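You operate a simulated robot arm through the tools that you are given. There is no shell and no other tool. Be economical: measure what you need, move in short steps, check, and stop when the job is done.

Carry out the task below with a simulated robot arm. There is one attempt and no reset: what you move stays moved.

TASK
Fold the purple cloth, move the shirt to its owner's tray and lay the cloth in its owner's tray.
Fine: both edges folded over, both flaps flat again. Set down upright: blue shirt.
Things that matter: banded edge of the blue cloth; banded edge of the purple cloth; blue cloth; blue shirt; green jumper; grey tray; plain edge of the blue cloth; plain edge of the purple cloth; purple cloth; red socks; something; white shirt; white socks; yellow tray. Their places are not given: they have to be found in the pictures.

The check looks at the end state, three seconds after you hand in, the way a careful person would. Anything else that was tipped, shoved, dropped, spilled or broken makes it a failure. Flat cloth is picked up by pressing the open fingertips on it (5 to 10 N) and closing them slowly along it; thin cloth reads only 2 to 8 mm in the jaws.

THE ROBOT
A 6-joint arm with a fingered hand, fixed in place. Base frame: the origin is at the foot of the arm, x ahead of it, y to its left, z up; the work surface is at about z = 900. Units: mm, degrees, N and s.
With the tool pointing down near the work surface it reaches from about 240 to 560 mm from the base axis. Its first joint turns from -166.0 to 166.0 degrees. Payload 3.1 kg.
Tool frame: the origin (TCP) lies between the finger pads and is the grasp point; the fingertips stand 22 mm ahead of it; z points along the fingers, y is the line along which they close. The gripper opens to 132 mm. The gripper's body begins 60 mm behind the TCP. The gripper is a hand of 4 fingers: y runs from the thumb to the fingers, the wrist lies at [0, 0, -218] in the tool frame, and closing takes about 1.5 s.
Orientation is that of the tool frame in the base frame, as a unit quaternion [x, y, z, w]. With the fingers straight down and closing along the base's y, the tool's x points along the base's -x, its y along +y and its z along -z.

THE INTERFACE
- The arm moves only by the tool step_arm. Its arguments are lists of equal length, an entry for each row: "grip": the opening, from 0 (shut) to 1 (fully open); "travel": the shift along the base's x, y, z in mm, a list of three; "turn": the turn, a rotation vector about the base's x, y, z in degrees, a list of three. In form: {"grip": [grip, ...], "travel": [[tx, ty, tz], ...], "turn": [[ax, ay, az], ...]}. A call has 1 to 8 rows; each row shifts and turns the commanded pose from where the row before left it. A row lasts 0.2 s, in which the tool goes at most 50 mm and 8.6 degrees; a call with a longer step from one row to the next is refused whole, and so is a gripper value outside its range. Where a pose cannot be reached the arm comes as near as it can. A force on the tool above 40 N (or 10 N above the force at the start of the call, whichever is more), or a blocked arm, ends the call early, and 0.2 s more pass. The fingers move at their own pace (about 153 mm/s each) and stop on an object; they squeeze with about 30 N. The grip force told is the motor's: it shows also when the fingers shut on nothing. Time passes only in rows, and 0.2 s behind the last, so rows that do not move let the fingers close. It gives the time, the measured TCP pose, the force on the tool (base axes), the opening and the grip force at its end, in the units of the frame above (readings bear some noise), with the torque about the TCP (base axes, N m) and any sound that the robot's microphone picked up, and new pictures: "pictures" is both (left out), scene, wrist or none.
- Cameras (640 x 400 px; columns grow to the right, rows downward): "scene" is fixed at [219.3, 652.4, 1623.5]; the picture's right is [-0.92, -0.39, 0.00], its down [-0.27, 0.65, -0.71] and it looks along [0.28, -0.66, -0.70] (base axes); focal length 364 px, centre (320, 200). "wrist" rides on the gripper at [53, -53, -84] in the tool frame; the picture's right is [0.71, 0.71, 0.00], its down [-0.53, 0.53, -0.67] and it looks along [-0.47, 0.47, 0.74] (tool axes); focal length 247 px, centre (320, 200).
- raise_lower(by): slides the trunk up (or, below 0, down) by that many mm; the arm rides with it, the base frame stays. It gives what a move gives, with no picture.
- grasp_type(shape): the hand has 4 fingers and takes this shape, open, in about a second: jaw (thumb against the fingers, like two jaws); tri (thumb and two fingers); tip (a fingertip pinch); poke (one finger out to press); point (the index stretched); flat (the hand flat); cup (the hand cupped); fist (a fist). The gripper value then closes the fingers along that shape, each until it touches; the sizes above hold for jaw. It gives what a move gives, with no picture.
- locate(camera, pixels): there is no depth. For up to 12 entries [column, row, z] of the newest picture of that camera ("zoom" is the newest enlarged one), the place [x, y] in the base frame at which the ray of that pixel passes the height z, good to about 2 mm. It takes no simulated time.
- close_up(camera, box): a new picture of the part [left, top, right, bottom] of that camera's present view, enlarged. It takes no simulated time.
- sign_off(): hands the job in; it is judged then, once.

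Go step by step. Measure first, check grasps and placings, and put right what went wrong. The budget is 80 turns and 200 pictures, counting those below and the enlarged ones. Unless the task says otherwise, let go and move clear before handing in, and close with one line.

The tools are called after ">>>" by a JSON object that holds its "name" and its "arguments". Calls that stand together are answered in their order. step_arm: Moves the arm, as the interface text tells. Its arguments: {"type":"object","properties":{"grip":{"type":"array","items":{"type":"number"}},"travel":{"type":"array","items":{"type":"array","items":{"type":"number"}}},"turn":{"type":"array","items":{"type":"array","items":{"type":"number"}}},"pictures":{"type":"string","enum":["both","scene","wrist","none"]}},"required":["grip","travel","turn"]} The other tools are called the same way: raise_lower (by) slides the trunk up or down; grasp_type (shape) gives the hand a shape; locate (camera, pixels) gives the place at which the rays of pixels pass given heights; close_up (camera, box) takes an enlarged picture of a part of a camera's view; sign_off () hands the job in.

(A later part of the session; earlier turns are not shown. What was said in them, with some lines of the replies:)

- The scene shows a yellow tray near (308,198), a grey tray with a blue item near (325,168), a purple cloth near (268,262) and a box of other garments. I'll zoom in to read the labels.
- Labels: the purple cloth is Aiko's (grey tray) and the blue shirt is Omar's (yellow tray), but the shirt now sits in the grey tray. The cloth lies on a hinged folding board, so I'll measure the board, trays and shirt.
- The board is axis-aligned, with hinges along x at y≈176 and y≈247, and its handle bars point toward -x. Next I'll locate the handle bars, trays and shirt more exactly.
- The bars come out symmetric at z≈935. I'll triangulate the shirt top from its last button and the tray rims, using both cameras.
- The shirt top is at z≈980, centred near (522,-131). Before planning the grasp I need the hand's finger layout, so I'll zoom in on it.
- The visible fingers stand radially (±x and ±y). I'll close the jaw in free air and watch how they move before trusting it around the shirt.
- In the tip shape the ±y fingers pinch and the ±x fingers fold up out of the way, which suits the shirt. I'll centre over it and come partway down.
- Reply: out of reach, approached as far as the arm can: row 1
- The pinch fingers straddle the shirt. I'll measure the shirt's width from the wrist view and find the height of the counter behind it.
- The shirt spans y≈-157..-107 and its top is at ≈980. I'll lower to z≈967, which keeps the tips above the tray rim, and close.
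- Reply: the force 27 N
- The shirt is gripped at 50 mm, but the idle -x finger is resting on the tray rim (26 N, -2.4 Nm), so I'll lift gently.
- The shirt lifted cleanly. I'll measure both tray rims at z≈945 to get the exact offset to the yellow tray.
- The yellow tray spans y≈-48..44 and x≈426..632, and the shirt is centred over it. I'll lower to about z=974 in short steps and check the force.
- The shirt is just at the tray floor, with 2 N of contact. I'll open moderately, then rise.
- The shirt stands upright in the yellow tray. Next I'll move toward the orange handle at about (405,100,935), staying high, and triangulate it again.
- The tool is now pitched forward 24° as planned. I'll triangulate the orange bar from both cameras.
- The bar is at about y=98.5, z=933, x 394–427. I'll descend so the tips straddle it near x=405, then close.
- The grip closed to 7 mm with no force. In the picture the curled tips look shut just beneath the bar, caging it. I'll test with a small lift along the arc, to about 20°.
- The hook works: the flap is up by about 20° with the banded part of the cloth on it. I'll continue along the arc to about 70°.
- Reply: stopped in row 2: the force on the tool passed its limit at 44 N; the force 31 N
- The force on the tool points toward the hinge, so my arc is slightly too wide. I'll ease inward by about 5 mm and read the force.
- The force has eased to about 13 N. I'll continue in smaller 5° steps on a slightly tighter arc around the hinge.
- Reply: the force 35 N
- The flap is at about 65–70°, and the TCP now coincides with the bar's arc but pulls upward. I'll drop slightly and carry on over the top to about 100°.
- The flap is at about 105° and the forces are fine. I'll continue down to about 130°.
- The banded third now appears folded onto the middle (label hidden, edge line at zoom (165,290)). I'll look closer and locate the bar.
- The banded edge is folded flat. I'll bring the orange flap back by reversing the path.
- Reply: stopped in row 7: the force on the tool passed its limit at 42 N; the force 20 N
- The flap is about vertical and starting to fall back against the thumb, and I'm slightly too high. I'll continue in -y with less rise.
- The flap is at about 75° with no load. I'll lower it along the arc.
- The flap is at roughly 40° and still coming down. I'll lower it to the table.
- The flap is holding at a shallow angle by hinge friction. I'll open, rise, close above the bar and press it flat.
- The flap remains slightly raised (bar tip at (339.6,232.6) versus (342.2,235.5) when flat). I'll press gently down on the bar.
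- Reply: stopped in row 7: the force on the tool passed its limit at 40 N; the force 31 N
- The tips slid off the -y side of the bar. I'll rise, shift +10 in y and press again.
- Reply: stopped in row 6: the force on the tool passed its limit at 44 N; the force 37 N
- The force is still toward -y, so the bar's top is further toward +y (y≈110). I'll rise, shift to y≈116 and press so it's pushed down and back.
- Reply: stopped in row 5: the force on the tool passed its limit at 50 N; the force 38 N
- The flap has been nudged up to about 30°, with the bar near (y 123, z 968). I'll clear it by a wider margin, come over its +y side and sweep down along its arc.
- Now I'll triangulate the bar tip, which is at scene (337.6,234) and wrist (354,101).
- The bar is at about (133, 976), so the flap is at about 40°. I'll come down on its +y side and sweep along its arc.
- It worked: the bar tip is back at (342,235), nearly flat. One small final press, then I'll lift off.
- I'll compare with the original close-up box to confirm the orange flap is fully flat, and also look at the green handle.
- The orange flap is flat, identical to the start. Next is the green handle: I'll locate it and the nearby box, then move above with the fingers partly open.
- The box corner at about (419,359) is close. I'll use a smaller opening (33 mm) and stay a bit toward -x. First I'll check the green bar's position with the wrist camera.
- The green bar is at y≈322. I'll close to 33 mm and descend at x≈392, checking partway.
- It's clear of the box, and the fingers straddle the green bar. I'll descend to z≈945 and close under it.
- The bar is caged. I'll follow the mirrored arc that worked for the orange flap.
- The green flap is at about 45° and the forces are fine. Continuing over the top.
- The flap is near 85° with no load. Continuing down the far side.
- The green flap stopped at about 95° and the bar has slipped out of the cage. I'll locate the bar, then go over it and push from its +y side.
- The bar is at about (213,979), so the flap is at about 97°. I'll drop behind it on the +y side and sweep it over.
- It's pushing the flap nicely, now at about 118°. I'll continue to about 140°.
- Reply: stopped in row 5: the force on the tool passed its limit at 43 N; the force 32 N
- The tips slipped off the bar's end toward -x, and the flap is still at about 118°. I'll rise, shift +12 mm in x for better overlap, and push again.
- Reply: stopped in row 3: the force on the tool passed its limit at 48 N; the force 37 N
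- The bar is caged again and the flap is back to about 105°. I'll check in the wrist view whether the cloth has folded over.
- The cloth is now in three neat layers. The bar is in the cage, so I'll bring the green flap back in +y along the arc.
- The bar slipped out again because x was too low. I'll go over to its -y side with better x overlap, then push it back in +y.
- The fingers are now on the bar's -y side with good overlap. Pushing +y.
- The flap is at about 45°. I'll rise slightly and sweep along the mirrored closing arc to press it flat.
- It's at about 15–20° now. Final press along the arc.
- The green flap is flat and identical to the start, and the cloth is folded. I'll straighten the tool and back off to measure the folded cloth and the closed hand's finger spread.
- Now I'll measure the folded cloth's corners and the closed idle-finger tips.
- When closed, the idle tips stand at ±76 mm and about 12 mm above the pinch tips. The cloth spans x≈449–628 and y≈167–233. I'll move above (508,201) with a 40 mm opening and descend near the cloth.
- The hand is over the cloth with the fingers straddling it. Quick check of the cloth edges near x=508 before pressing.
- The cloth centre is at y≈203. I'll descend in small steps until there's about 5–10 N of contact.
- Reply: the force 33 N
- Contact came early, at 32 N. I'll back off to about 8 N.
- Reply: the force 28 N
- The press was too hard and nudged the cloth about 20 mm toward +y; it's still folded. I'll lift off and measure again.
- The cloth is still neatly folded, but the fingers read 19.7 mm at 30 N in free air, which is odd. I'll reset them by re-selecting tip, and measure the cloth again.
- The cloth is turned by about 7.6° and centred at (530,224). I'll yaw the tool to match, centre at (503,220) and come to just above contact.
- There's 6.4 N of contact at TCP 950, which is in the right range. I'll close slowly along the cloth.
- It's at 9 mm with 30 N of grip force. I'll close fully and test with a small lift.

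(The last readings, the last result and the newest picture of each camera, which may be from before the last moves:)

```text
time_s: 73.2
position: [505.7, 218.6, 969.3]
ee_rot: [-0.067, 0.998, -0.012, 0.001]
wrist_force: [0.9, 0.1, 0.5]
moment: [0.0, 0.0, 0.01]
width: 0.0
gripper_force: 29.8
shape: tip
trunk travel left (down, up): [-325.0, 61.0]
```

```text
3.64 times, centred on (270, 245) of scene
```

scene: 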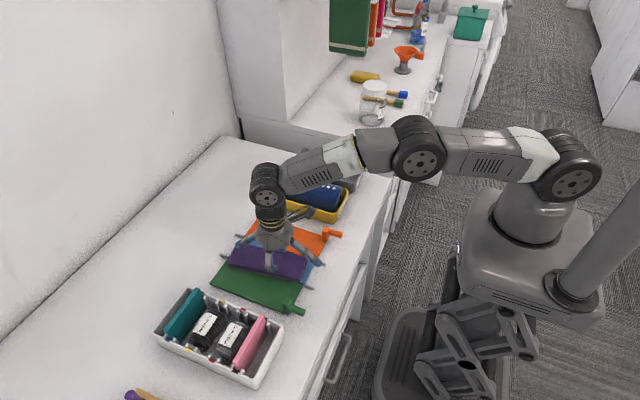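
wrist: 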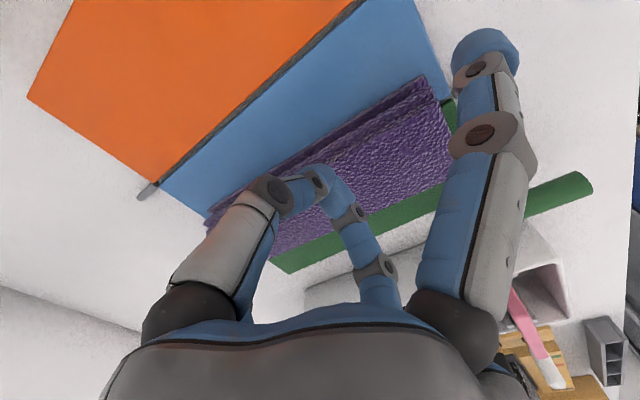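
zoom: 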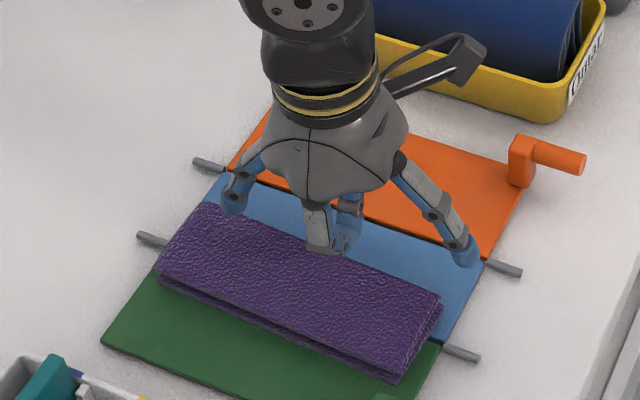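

The cloth wasn't caught: the thumb had been over the stepped edge and pushed it. I'll raise a bit and measure the cloth's new pose so both tips go well inside the top layer.

>>> {"name": "step_arm", "arguments": {"grip": [0.2, 0.2, 0.2, 0.2], "travel": [[0, 0, 15], [-30, 0, 15], [-30, 0, 15], [0, 0, 0]], "turn": [[0, 0, 0], [0, 0, 0], [0, 0, 0], [0, 0, 0]]}}

>>> {"name": "close_up", "arguments": {"camera": "scene", "box": [200, 210, 320, 300]}}

```text
time_s: 74.2
position: [446.2, 219.2, 1014.2]
ee_rot: [-0.066, 0.998, -0.012, 0.001]
wrist_force: [0.6, 0.2, 0.5]
moment: [0.01, 0.06, 0.01]
width: 26.0
gripper_force: 0.0
shape: tip
trunk travel left (down, up): [-325.0, 61.0]
```

scene: 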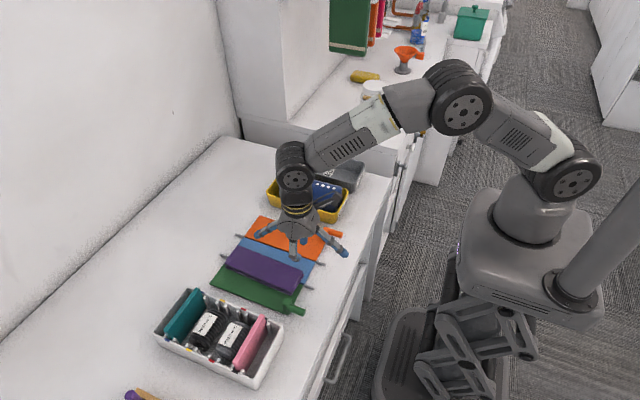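
wrist: 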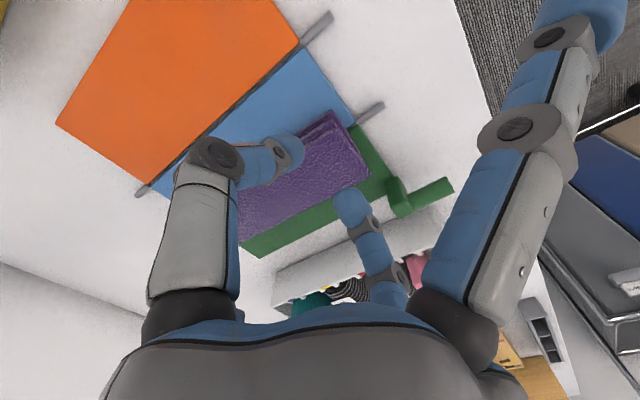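

```text
4.44 times, centred on (260, 255) of scene
```

zoom: 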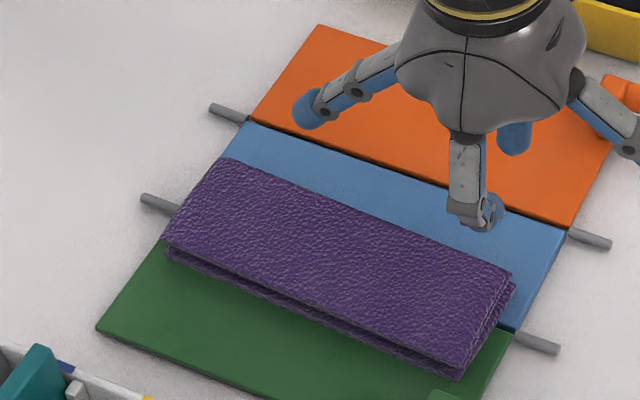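

>>> {"name": "locate", "arguments": {"camera": "zoom", "pixels": [[225, 158, 918], [513, 272, 918], [460, 368, 918], [163, 240, 918], [455, 380, 907], [165, 254, 907]]}}

>>> {"name": "locate", "arguments": {"camera": "wrist", "pixels": [[333, 112, 912], [368, 172, 918], [345, 120, 918], [302, 135, 918]]}}

>>> {"name": "close_up", "arguments": {"camera": "wrist", "box": [200, 80, 440, 260]}}

```text
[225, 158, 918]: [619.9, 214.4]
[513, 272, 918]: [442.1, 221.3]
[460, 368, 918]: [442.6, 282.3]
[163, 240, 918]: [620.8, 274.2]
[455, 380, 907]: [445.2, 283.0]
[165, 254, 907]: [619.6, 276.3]
```

```text
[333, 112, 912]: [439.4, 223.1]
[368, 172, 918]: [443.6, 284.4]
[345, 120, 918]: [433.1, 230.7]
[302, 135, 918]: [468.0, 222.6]
```

```text
2.22 times, centred on (320, 170) of wrist
```

zoom: 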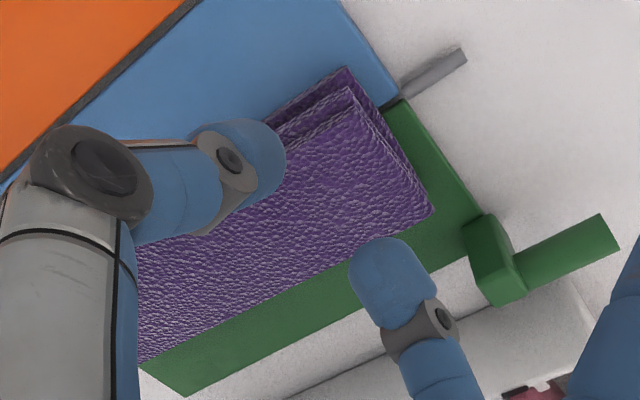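

The cloth is now at x 442–620, y 217–279, with its top layer from about y 230 to 279. I'll align the tool at (492,255) with a 26 mm opening so both tips land on the top layer.

>>> {"name": "step_arm", "arguments": {"grip": [0.2, 0.2, 0.2, 0.2, 0.2], "travel": [[23, 18, 0], [23, 18, 0], [0, 0, -30], [0, 0, -20], [0, 0, -10]], "turn": [[0, 0, -5], [0, 0, -4.5], [0, 0, 0], [0, 0, 0], [0, 0, 0]]}}

>>> {"name": "close_up", "arguments": {"camera": "scene", "box": [220, 210, 320, 290]}}

```text
time_s: 75.4
position: [491.6, 255.2, 953.1]
ee_rot: [0.017, 1.0, -0.012, 0.001]
wrist_force: [0.1, 1.1, 1.0]
moment: [0.0, 0.01, 0.0]
width: 26.6
gripper_force: 0.0
shape: tip
trunk travel left (down, up): [-325.0, 61.0]
```

scene: 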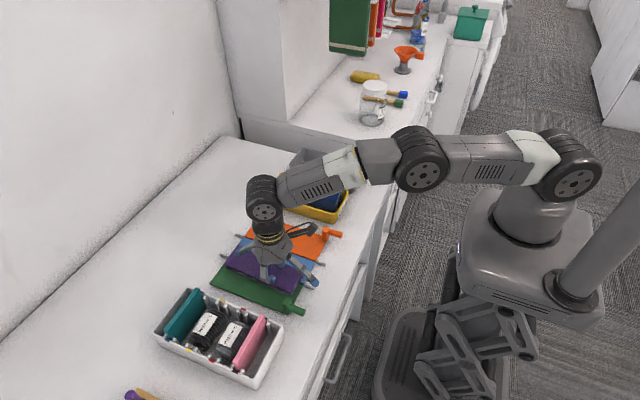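
wrist: 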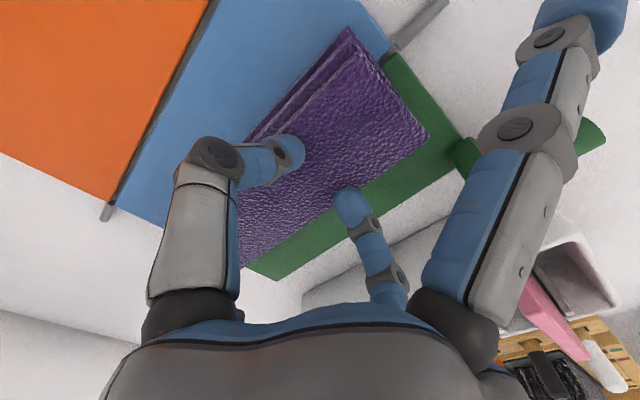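

```text
5.00 times, centred on (270, 250) of scene
```

zoom: 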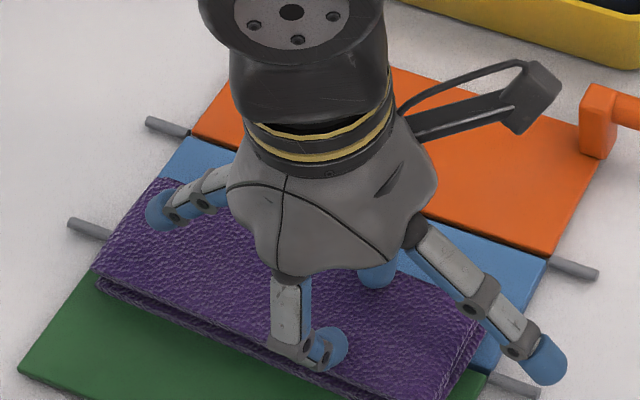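

Both tips are over the top layer, just above contact. I'll lower 3 mm and read the force.

>>> {"name": "step_arm", "arguments": {"grip": [0.2, 0.2, 0.2], "travel": [[0, 0, -2], [0, 0, -2], [0, 0, 0]], "turn": [[0, 0, 0], [0, 0, 0], [0, 0, 0]], "pictures": "none"}}

```text
time_s: 76.2
position: [491.9, 253.9, 952.4]
ee_rot: [0.018, 1.0, -0.011, 0.002]
wrist_force: [1.7, -4.4, 18.3]
moment: [-0.44, -0.01, 0.04]
width: 28.0
gripper_force: 0.1
shape: tip
trunk travel left (down, up): [-325.0, 61.0]
```

The load is one-sided (-0.44 Nm, on the thumb side) because the tool leans 1.3°. I'll correct the tilt and ease off.

>>> {"name": "step_arm", "arguments": {"grip": [0.2, 0.2, 0.2], "travel": [[0, 1, 2], [0, 0, 0], [0, 0, 0]], "turn": [[1.26, 0, 0], [0, 0, 0], [0, 0, 0]], "pictures": "none"}}

```text
time_s: 77.0
position: [491.5, 255.3, 953.0]
ee_rot: [0.016, 1.0, -0.001, 0.001]
wrist_force: [1.7, -3.0, 12.5]
moment: [-0.32, 0.01, 0.05]
width: 27.8
gripper_force: 0.1
shape: tip
trunk travel left (down, up): [-325.0, 61.0]
```

Still thumb-side: the stack has three layers only in y≈230–266, and the other finger is over a thinner part. I'll rise slightly, narrow to 18 mm, centre at y≈249 and press again.

>>> {"name": "step_arm", "arguments": {"grip": [0.14, 0.14, 0.14, 0.14, 0.14, 0.14, 0.14], "travel": [[0, 0, 8], [0, -6, 0], [0, 0, 0], [0, 0, -5], [0, 0, -2], [0, 0, -1], [0, 0, 0]], "turn": [[0, 0, 0], [0, 0, 0], [0, 0, 0], [0, 0, 0], [0, 0, 0], [0, 0, 0], [0, 0, 0]], "pictures": "wrist"}}

>>> {"name": "close_up", "arguments": {"camera": "scene", "box": [220, 210, 320, 290]}}

```text
time_s: 78.6
position: [491.3, 249.8, 953.6]
ee_rot: [0.017, 1.0, -0.001, 0.001]
wrist_force: [0.6, -0.7, 8.7]
moment: [-0.19, -0.06, 0.02]
width: 19.6
gripper_force: 0.0
shape: tip
trunk travel left (down, up): [-325.0, 61.0]
```

wrist: 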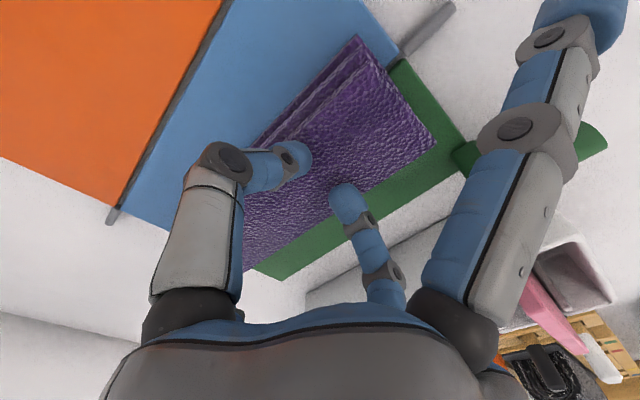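

```text
5.00 times, centred on (270, 250) of scene
```

zoom: 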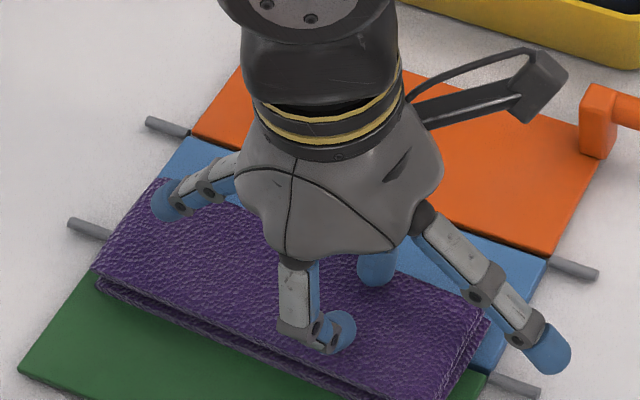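

It reads 8.7 N, but the thumb still carries it all. I'll tilt 3° so the opposite finger meets the cloth too.

>>> {"name": "step_arm", "arguments": {"grip": [0.14, 0.14, 0.14], "travel": [[0, 0, 0], [0, 0, -1], [0, 0, 0]], "turn": [[-3, 0, 0], [0, 0, 0], [0, 0, 0]], "pictures": "none"}}

```text
time_s: 79.4
position: [491.1, 250.3, 952.4]
ee_rot: [0.016, 0.999, -0.027, 0.001]
wrist_force: [1.9, -0.9, 9.4]
moment: [-0.18, -0.05, 0.01]
width: 19.1
gripper_force: 0.1
shape: tip
trunk travel left (down, up): [-325.0, 61.0]
```

>>> {"name": "step_arm", "arguments": {"grip": [0.14, 0.14, 0.14], "travel": [[0, 0, 0], [0, 0, -1], [0, 0, 0]], "turn": [[-3, 0, 0], [0, 0, 0], [0, 0, 0]], "pictures": "none"}}

```text
time_s: 80.2
position: [490.4, 249.0, 948.8]
ee_rot: [0.017, 0.998, -0.055, -0.001]
wrist_force: [-0.5, -0.9, 3.3]
moment: [-0.07, -0.01, 0.01]
width: 12.6
gripper_force: 13.7
shape: tip
trunk travel left (down, up): [-325.0, 61.0]
```

The width dropped to 12.6 with a grip force appearing, so it's starting to catch. I'll keep light pressure and close slowly, then lift a little.

>>> {"name": "step_arm", "arguments": {"grip": [0.12, 0.1, 0.08, 0.06, 0.03, 0.0, 0.0, 0.0], "travel": [[0, 0, -1.5], [0, 0, -0.5], [0, 0, 0], [0, 0, 0], [0, 0, 0], [0, 0, 0], [0, 0, 0], [0, 0, 4]], "turn": [[0, 0, 0], [0, 0, 0], [0, 0, 0], [0, 0, 0], [0, 0, 0], [0, 0, 0], [0, 0, 0], [0, 0, 0]], "pictures": "wrist"}}

>>> {"name": "close_up", "arguments": {"camera": "scene", "box": [220, 210, 320, 290]}}

```text
time_s: 82.0
position: [491.6, 250.3, 952.7]
ee_rot: [0.017, 0.998, -0.053, 0.001]
wrist_force: [0.2, -0.6, 0.3]
moment: [0.0, 0.01, -0.01]
width: 5.9
gripper_force: 29.6
shape: tip
trunk travel left (down, up): [-325.0, 61.0]
```

wrist: 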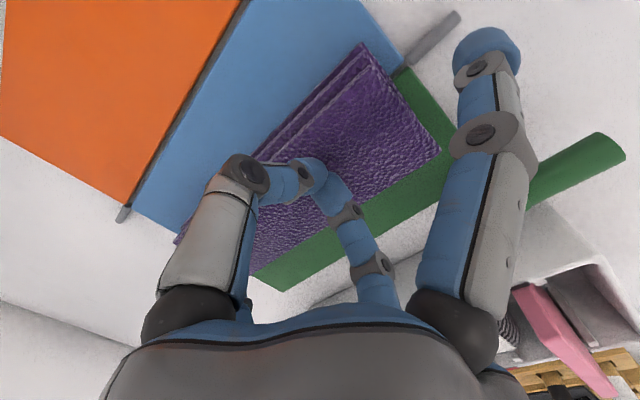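

```text
5.00 times, centred on (270, 250) of scene
```

zoom: 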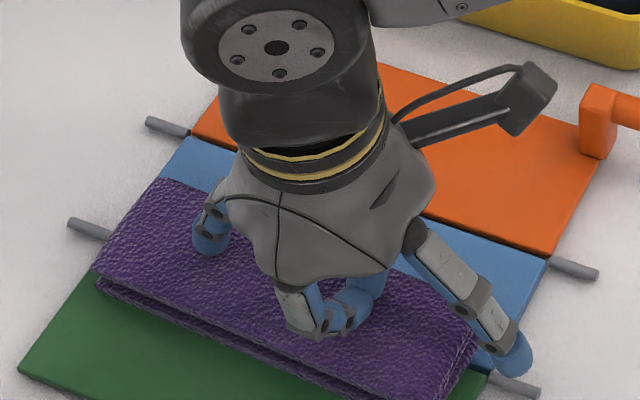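

The width is 5.9 mm at 30 N, which is consistent with cloth in the jaws. I'll lift slowly and look.

>>> {"name": "step_arm", "arguments": {"grip": [0.0, 0.0, 0.0, 0.0, 0.0], "travel": [[0, 0, 6], [0, 0, 8], [0, 0, 10], [0, 0, 10], [0, 0, 10]], "turn": [[0, 0, 0], [0, 0, 0], [0, 0, 0], [0, 0, 0], [0, 0, 0]], "pictures": "none"}}

>>> {"name": "close_up", "arguments": {"camera": "scene", "box": [200, 190, 340, 300]}}

```text
time_s: 83.2
position: [491.6, 250.6, 996.3]
ee_rot: [0.017, 0.998, -0.052, 0.001]
wrist_force: [0.6, -0.4, -0.2]
moment: [-0.01, 0.01, -0.02]
width: 6.1
gripper_force: 30.1
shape: tip
trunk travel left (down, up): [-325.0, 61.0]
```

```text
3.64 times, centred on (270, 245) of scene
```

zoom: 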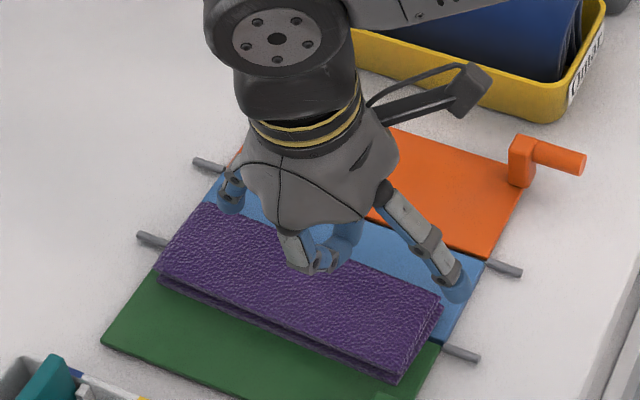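

It's not caught: contact was lost because the tips curl up as they close. I'll redo it, lowering about 1.5 mm per closing step to keep 5–10 N.

>>> {"name": "step_arm", "arguments": {"grip": [0.16, 0.16, 0.16, 0.16, 0.14, 0.12, 0.1, 0.08], "travel": [[0, 0, -20], [0, 0, -15], [0, 0, -7], [0, 0, -3], [0, 0, -1.5], [0, 0, -1.5], [0, 0, -1.5], [0, 0, -1.5]], "turn": [[0, 0, 0], [0, 0, 0], [0, 0, 0], [0, 0, 0], [0, 0, 0], [0, 0, 0], [0, 0, 0], [0, 0, 0]], "pictures": "none"}}

>>> {"name": "close_up", "arguments": {"camera": "scene", "box": [220, 210, 320, 290]}}

```text
time_s: 85.0
position: [491.4, 250.2, 949.1]
ee_rot: [0.017, 0.999, -0.051, 0.005]
wrist_force: [3.7, 2.7, 27.2]
moment: [-0.04, -0.01, 0.03]
width: 12.6
gripper_force: 0.1
shape: tip
trunk travel left (down, up): [-325.0, 61.0]
```

```text
5.00 times, centred on (270, 250) of scene
5 turns are left
```

zoom: 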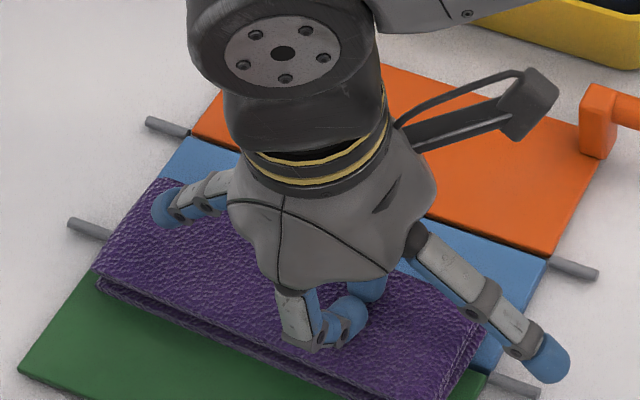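

Now it's balanced (moment about 0), with 27 N of force. I'll ease to about 10 N, close slowly while keeping contact, then lift and check. Five turns remain.

>>> {"name": "step_arm", "arguments": {"grip": [0.08, 0.07, 0.06, 0.05, 0.04, 0.03, 0.015, 0.0], "travel": [[0, 0, 1.2], [0, 0, 0], [0, 0, -0.4], [0, 0, -0.4], [0, 0, -0.4], [0, 0, -0.4], [0, 0, -0.4], [0, 0, -0.4]], "turn": [[0, 0, 0], [0, 0, 0], [0, 0, 0], [0, 0, 0], [0, 0, 0], [0, 0, 0], [0, 0, 0], [0, 0, 0]], "pictures": "none"}}

>>> {"name": "step_arm", "arguments": {"grip": [0.0, 0.0, 0.0, 0.0, 0.0, 0.0, 0.0], "travel": [[0, 0, 0], [0, 0, 0], [0, 0, 5], [0, 0, 10], [0, 0, 15], [0, 0, 20], [0, 0, 20]], "turn": [[0, 0, 0], [0, 0, 0], [0, 0, 0], [0, 0, 0], [0, 0, 0], [0, 0, 0], [0, 0, 0]]}}

>>> {"name": "close_up", "arguments": {"camera": "scene", "box": [200, 180, 340, 300]}}

```text
time_s: 86.8
position: [490.7, 248.6, 946.9]
ee_rot: [0.016, 0.999, -0.051, 0.003]
wrist_force: [0.9, -4.3, 19.5]
moment: [-0.15, 0.02, 0.02]
width: 14.9
gripper_force: 30.0
shape: tip
trunk travel left (down, up): [-325.0, 61.0]
```

```text
time_s: 88.4
position: [489.3, 249.2, 1013.1]
ee_rot: [0.016, 0.998, -0.053, 0.001]
wrist_force: [0.2, 0.7, 0.2]
moment: [0.01, 0.01, 0.01]
width: 13.4
gripper_force: 29.9
shape: tip
trunk travel left (down, up): [-325.0, 61.0]
```

scene: 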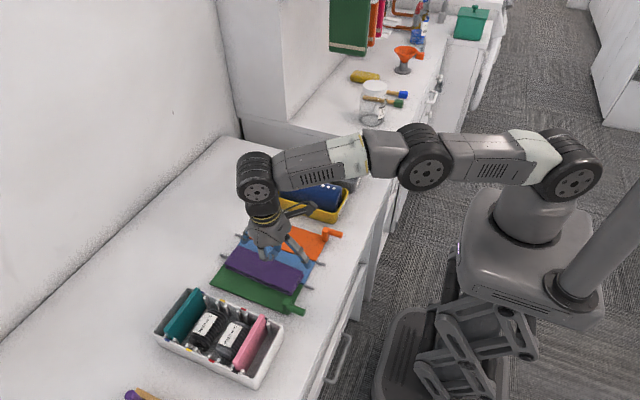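
wrist: 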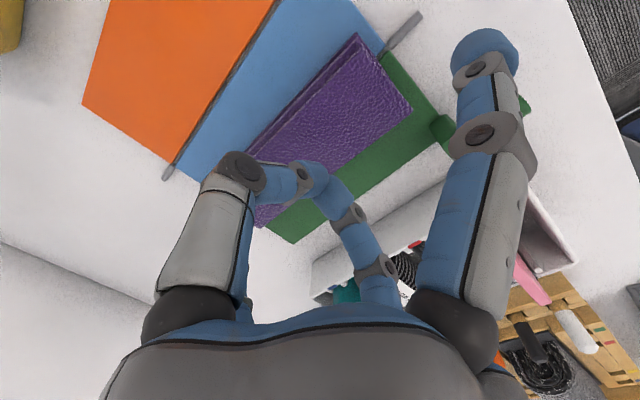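

```text
3.33 times, centred on (270, 240) of scene
4 turns are left
```

zoom: 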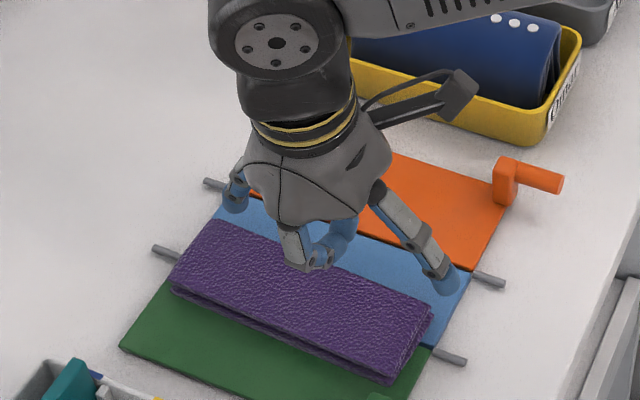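

The top pinch isn't catching. I'll grip the folded stack across its full width instead: tool vertical, open to 86 mm, tips down either side, close, and lift.

>>> {"name": "step_arm", "arguments": {"grip": [0.65, 0.65, 0.65, 0.65, 0.65, 0.65, 0.65, 0.65], "travel": [[4, 0, 0], [4, -1, 0], [0, 0, 0], [0, 0, -25], [0, 0, -20], [0, 0, -15], [0, 0, -8], [0, 0, -4]], "turn": [[6.1, 0, 0], [0, 0, 0], [0, 0, 0], [0, 0, 0], [0, 0, 0], [0, 0, 0], [0, 0, 0], [0, 0, 0]], "pictures": "none"}}

>>> {"name": "step_arm", "arguments": {"grip": [0.55, 0.5, 0.45, 0.4, 0.3, 0.2, 0.1, 0.0], "travel": [[0, 0, 0], [0, 0, 0], [0, 0, 0], [0, 0, 0], [0, 0, 0], [0, 0, 0], [0, 0, 0], [0, 0, 0]], "turn": [[0, 0, 0], [0, 0, 0], [0, 0, 0], [0, 0, 0], [0, 0, 0], [0, 0, 0], [0, 0, 0], [0, 0, 0]], "pictures": "none"}}

>>> {"name": "step_arm", "arguments": {"grip": [0.0, 0.0, 0.0, 0.0, 0.0, 0.0, 0.0, 0.0], "travel": [[0, 0, 5], [0, 0, 10], [0, 0, 15], [0, 0, 20], [0, 0, 30], [0, 0, 35], [0, 0, 35], [0, 0, 0]], "turn": [[0, 0, 0], [0, 0, 0], [0, 0, 0], [0, 0, 0], [0, 0, 0], [0, 0, 0], [0, 0, 0], [0, 0, 0]]}}

>>> {"name": "close_up", "arguments": {"camera": "scene", "box": [200, 150, 360, 300]}}

```text
time_s: 90.2
position: [500.2, 250.2, 942.2]
ee_rot: [0.017, 1.0, 0.0, 0.0]
wrist_force: [-0.6, 0.0, 0.3]
moment: [0.04, 0.01, 0.01]
width: 85.5
gripper_force: 0.1
shape: tip
trunk travel left (down, up): [-325.0, 61.0]
```

```text
time_s: 92.0
position: [498.7, 247.4, 944.0]
ee_rot: [0.016, 1.0, 0.001, 0.003]
wrist_force: [3.5, -1.8, 18.7]
moment: [-0.69, -0.08, 0.13]
width: 49.8
gripper_force: 30.2
shape: tip
trunk travel left (down, up): [-325.0, 61.0]
```

```text
time_s: 93.8
position: [497.9, 248.0, 1091.6]
ee_rot: [0.017, 1.0, 0.0, 0.001]
wrist_force: [0.6, -0.3, 0.5]
moment: [0.0, 0.04, -0.02]
width: 49.3
gripper_force: 30.4
shape: tip
trunk travel left (down, up): [-325.0, 61.0]
```

scene: 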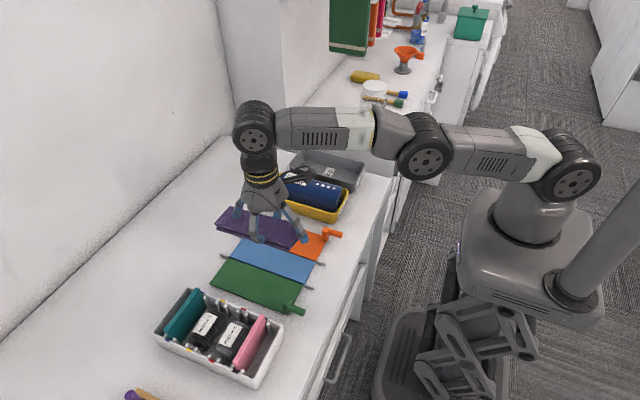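
wrist: 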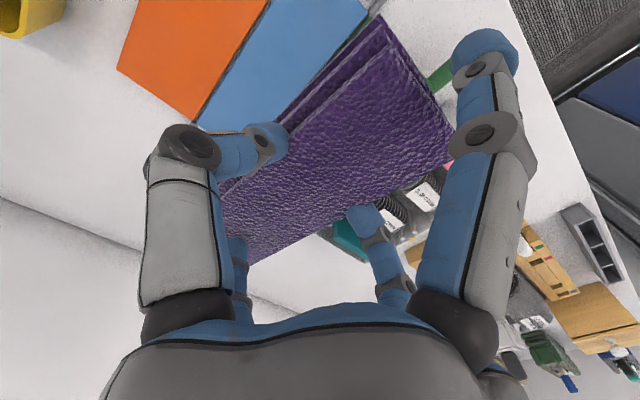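

```text
2.67 times, centred on (280, 225) of scene
3 turns are left
```

zoom: 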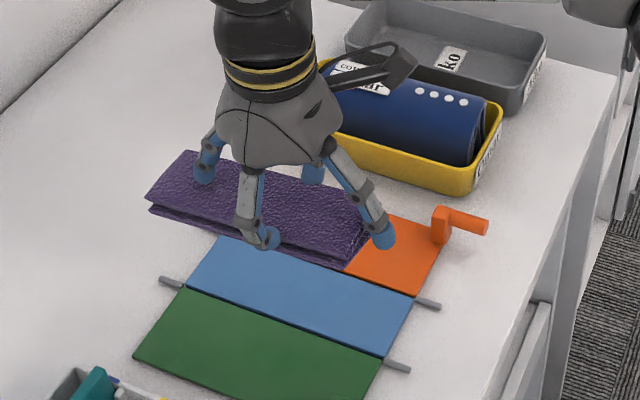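

The stack is lifted flat, gripped at 49 mm. I'll carry it level over the trays to the grey tray, straighten the 2° yaw, lower to just above the rim and look.

>>> {"name": "step_arm", "arguments": {"grip": [0.0, 0.0, 0.0, 0.0, 0.0, 0.0, 0.0, 0.0], "travel": [[0, -25, 0], [0, -36, 0], [0, -36, 0], [0, -36, 0], [0, -36, 0], [0, -36, 0], [0, -36, 0], [0, -36, 0]], "turn": [[0, 0, 1], [0, 0, 0.9], [0, 0, 0], [0, 0, 0], [0, 0, 0], [0, 0, 0], [0, 0, 0], [0, 0, 0]], "pictures": "none"}}

>>> {"name": "step_arm", "arguments": {"grip": [0.0, 0.0, 0.0, 0.0, 0.0, 0.0, 0.0, 0.0], "travel": [[-1, -36, 0], [0, -36, 0], [0, -22, 0], [0, -12, 0], [0, 0, -30], [0, 0, -30], [0, 0, -25], [0, 0, -20]], "turn": [[0, 0, 0], [0, 0, 0], [0, 0, 0], [0, 0, 0], [0, 0, 0], [0, 0, 0], [0, 0, 0], [0, 0, 0]]}}

>>> {"name": "close_up", "arguments": {"camera": "scene", "box": [260, 110, 390, 210]}}

>>> {"name": "close_up", "arguments": {"camera": "wrist", "box": [140, 0, 500, 270]}}

```text
time_s: 95.6
position: [499.4, -28.9, 1093.7]
ee_rot: [0.0, 1.0, 0.0, 0.0]
wrist_force: [0.4, 0.2, -0.2]
moment: [0.01, 0.02, 0.0]
width: 49.1
gripper_force: 30.2
shape: tip
trunk travel left (down, up): [-325.0, 61.0]
```

```text
time_s: 97.4
position: [498.8, -132.0, 986.5]
ee_rot: [0.0, 1.0, 0.0, 0.0]
wrist_force: [0.0, -0.3, -0.1]
moment: [0.04, 0.0, -0.02]
width: 49.0
gripper_force: 29.7
shape: tip
trunk travel left (down, up): [-325.0, 61.0]
```

scene: 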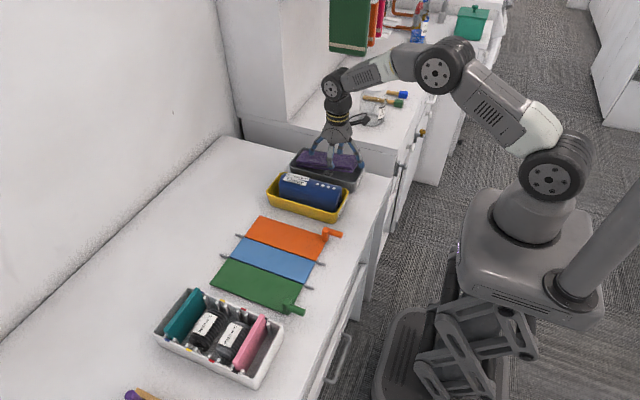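
wrist: 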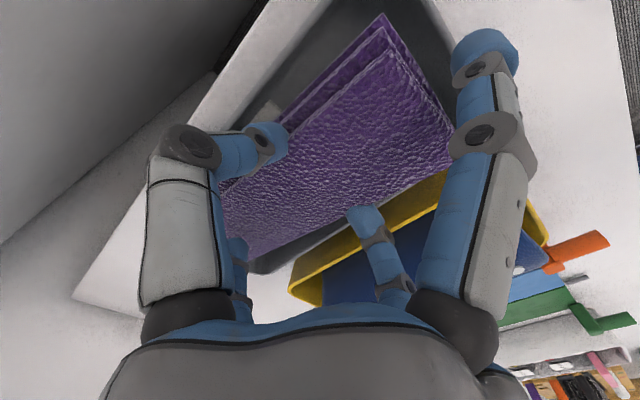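

```text
4.00 times, centred on (325, 160) of scene
```

zoom: 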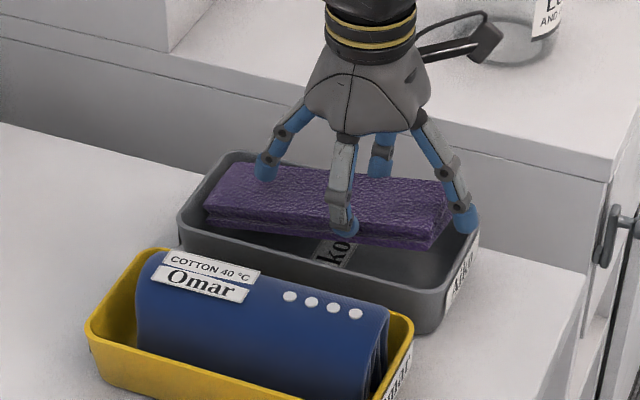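

```text
1.48 times, centred on (320, 135) of wrist
2 turns are left
```

zoom: 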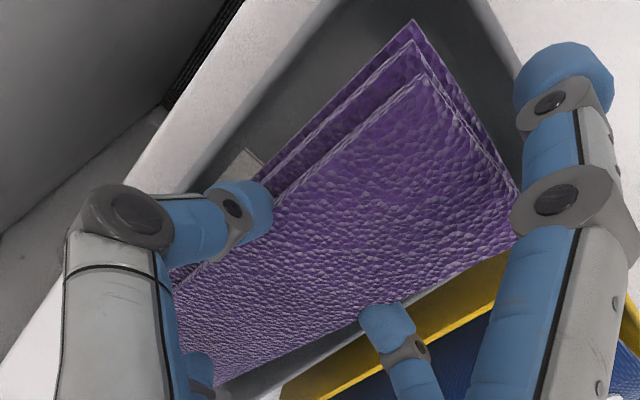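

The cloth is level over the grey tray. I'll shift 3 mm in -y, lower to just above rim contact, open, and rise clear slowly.

>>> {"name": "step_arm", "arguments": {"grip": [0.0, 0.0, 0.0, 0.0], "travel": [[0, -3, -4], [0, 0, -4], [0, 0, -3], [0, 0, 0]], "turn": [[0, 0, 0], [0, 0, 0], [0, 0, 0], [0, 0, 0]], "pictures": "none"}}

>>> {"name": "step_arm", "arguments": {"grip": [0.45, 0.52, 0.55, 0.58, 0.6, 0.6, 0.6, 0.6], "travel": [[0, 0, 0], [0, 0, 0], [0, 0, 1], [0, 0, 3], [0, 0, 2], [0, 0, 0], [0, 0, 5], [0, 0, 10]], "turn": [[0, 0, 0], [0, 0, 0], [0, 0, 0], [0, 0, 0], [0, 0, 0], [0, 0, 0], [0, 0, 0], [0, 0, 0]], "pictures": "none"}}

>>> {"name": "step_arm", "arguments": {"grip": [0.65, 0.65, 0.65, 0.65, 0.65, 0.65], "travel": [[0, 0, 15], [0, 0, 25], [0, 0, 35], [0, 0, 35], [-20, 0, 20], [0, 0, 0]], "turn": [[0, 0, 0], [0, 0, 0], [0, 0, 0], [0, 0, 0], [0, 0, 0], [0, 0, 0]]}}

>>> {"name": "close_up", "arguments": {"camera": "scene", "box": [260, 110, 390, 210]}}

```text
time_s: 98.4
position: [498.5, -135.9, 976.6]
ee_rot: [0.0, 1.0, 0.0, 0.0]
wrist_force: [0.2, 0.5, 0.6]
moment: [0.0, 0.03, -0.02]
width: 48.9
gripper_force: 30.1
shape: tip
trunk travel left (down, up): [-325.0, 61.0]
```

```text
time_s: 100.2
position: [499.0, -136.4, 996.7]
ee_rot: [0.0, 1.0, 0.0, 0.0]
wrist_force: [0.1, -0.5, 0.4]
moment: [0.04, -0.01, -0.03]
width: 78.5
gripper_force: 0.1
shape: tip
trunk travel left (down, up): [-325.0, 61.0]
```

```text
time_s: 101.6
position: [478.6, -137.6, 1128.1]
ee_rot: [0.0, 1.0, 0.0, 0.0]
wrist_force: [-0.3, 0.1, -0.5]
moment: [0.0, -0.02, 0.01]
width: 85.6
gripper_force: 0.1
shape: tip
trunk travel left (down, up): [-325.0, 61.0]
```

scene: 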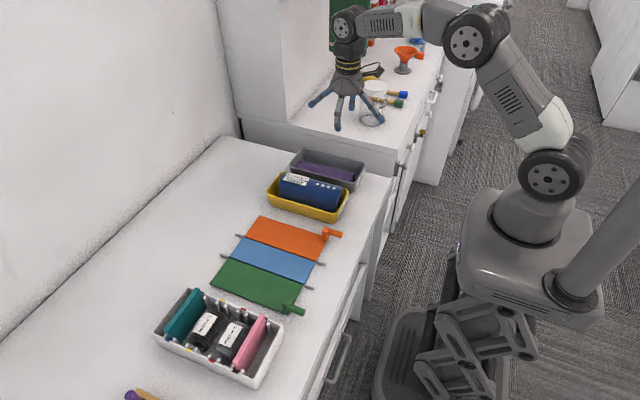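
wrist: 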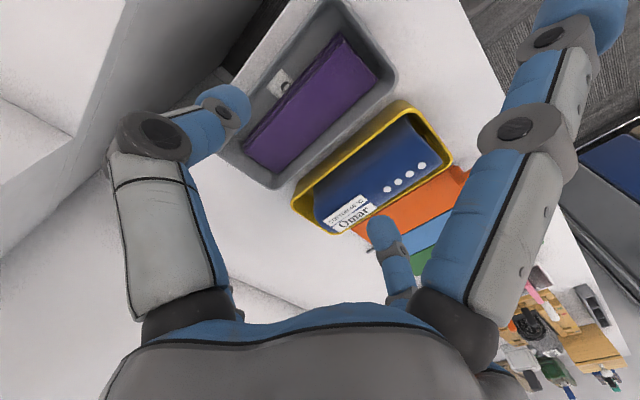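

```text
4.00 times, centred on (325, 160) of scene
1 turns are left
```

zoom: 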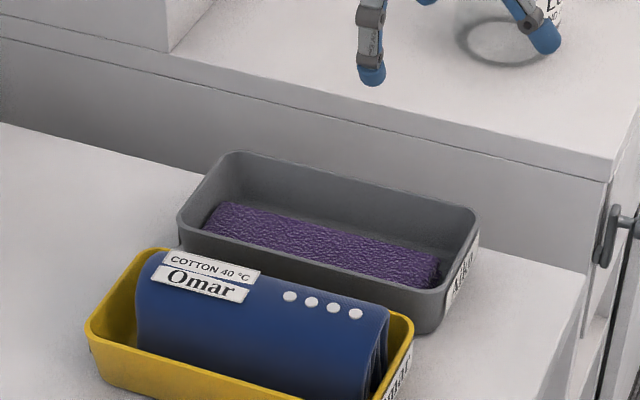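

The folded purple cloth lies flat in Aiko's grey tray, the blue shirt stands upright in Omar's yellow tray, and both flaps are flat with the hand clear. Handing in.

>>> {"name": "sign_off", "arguments": {}}

```text
The job is handed in.
```

I folded the purple cloth and laid it in Aiko's grey tray, stood the blue shirt upright in Omar's yellow tray, returned both board flaps flat, moved the hand clear, and handed the job in.
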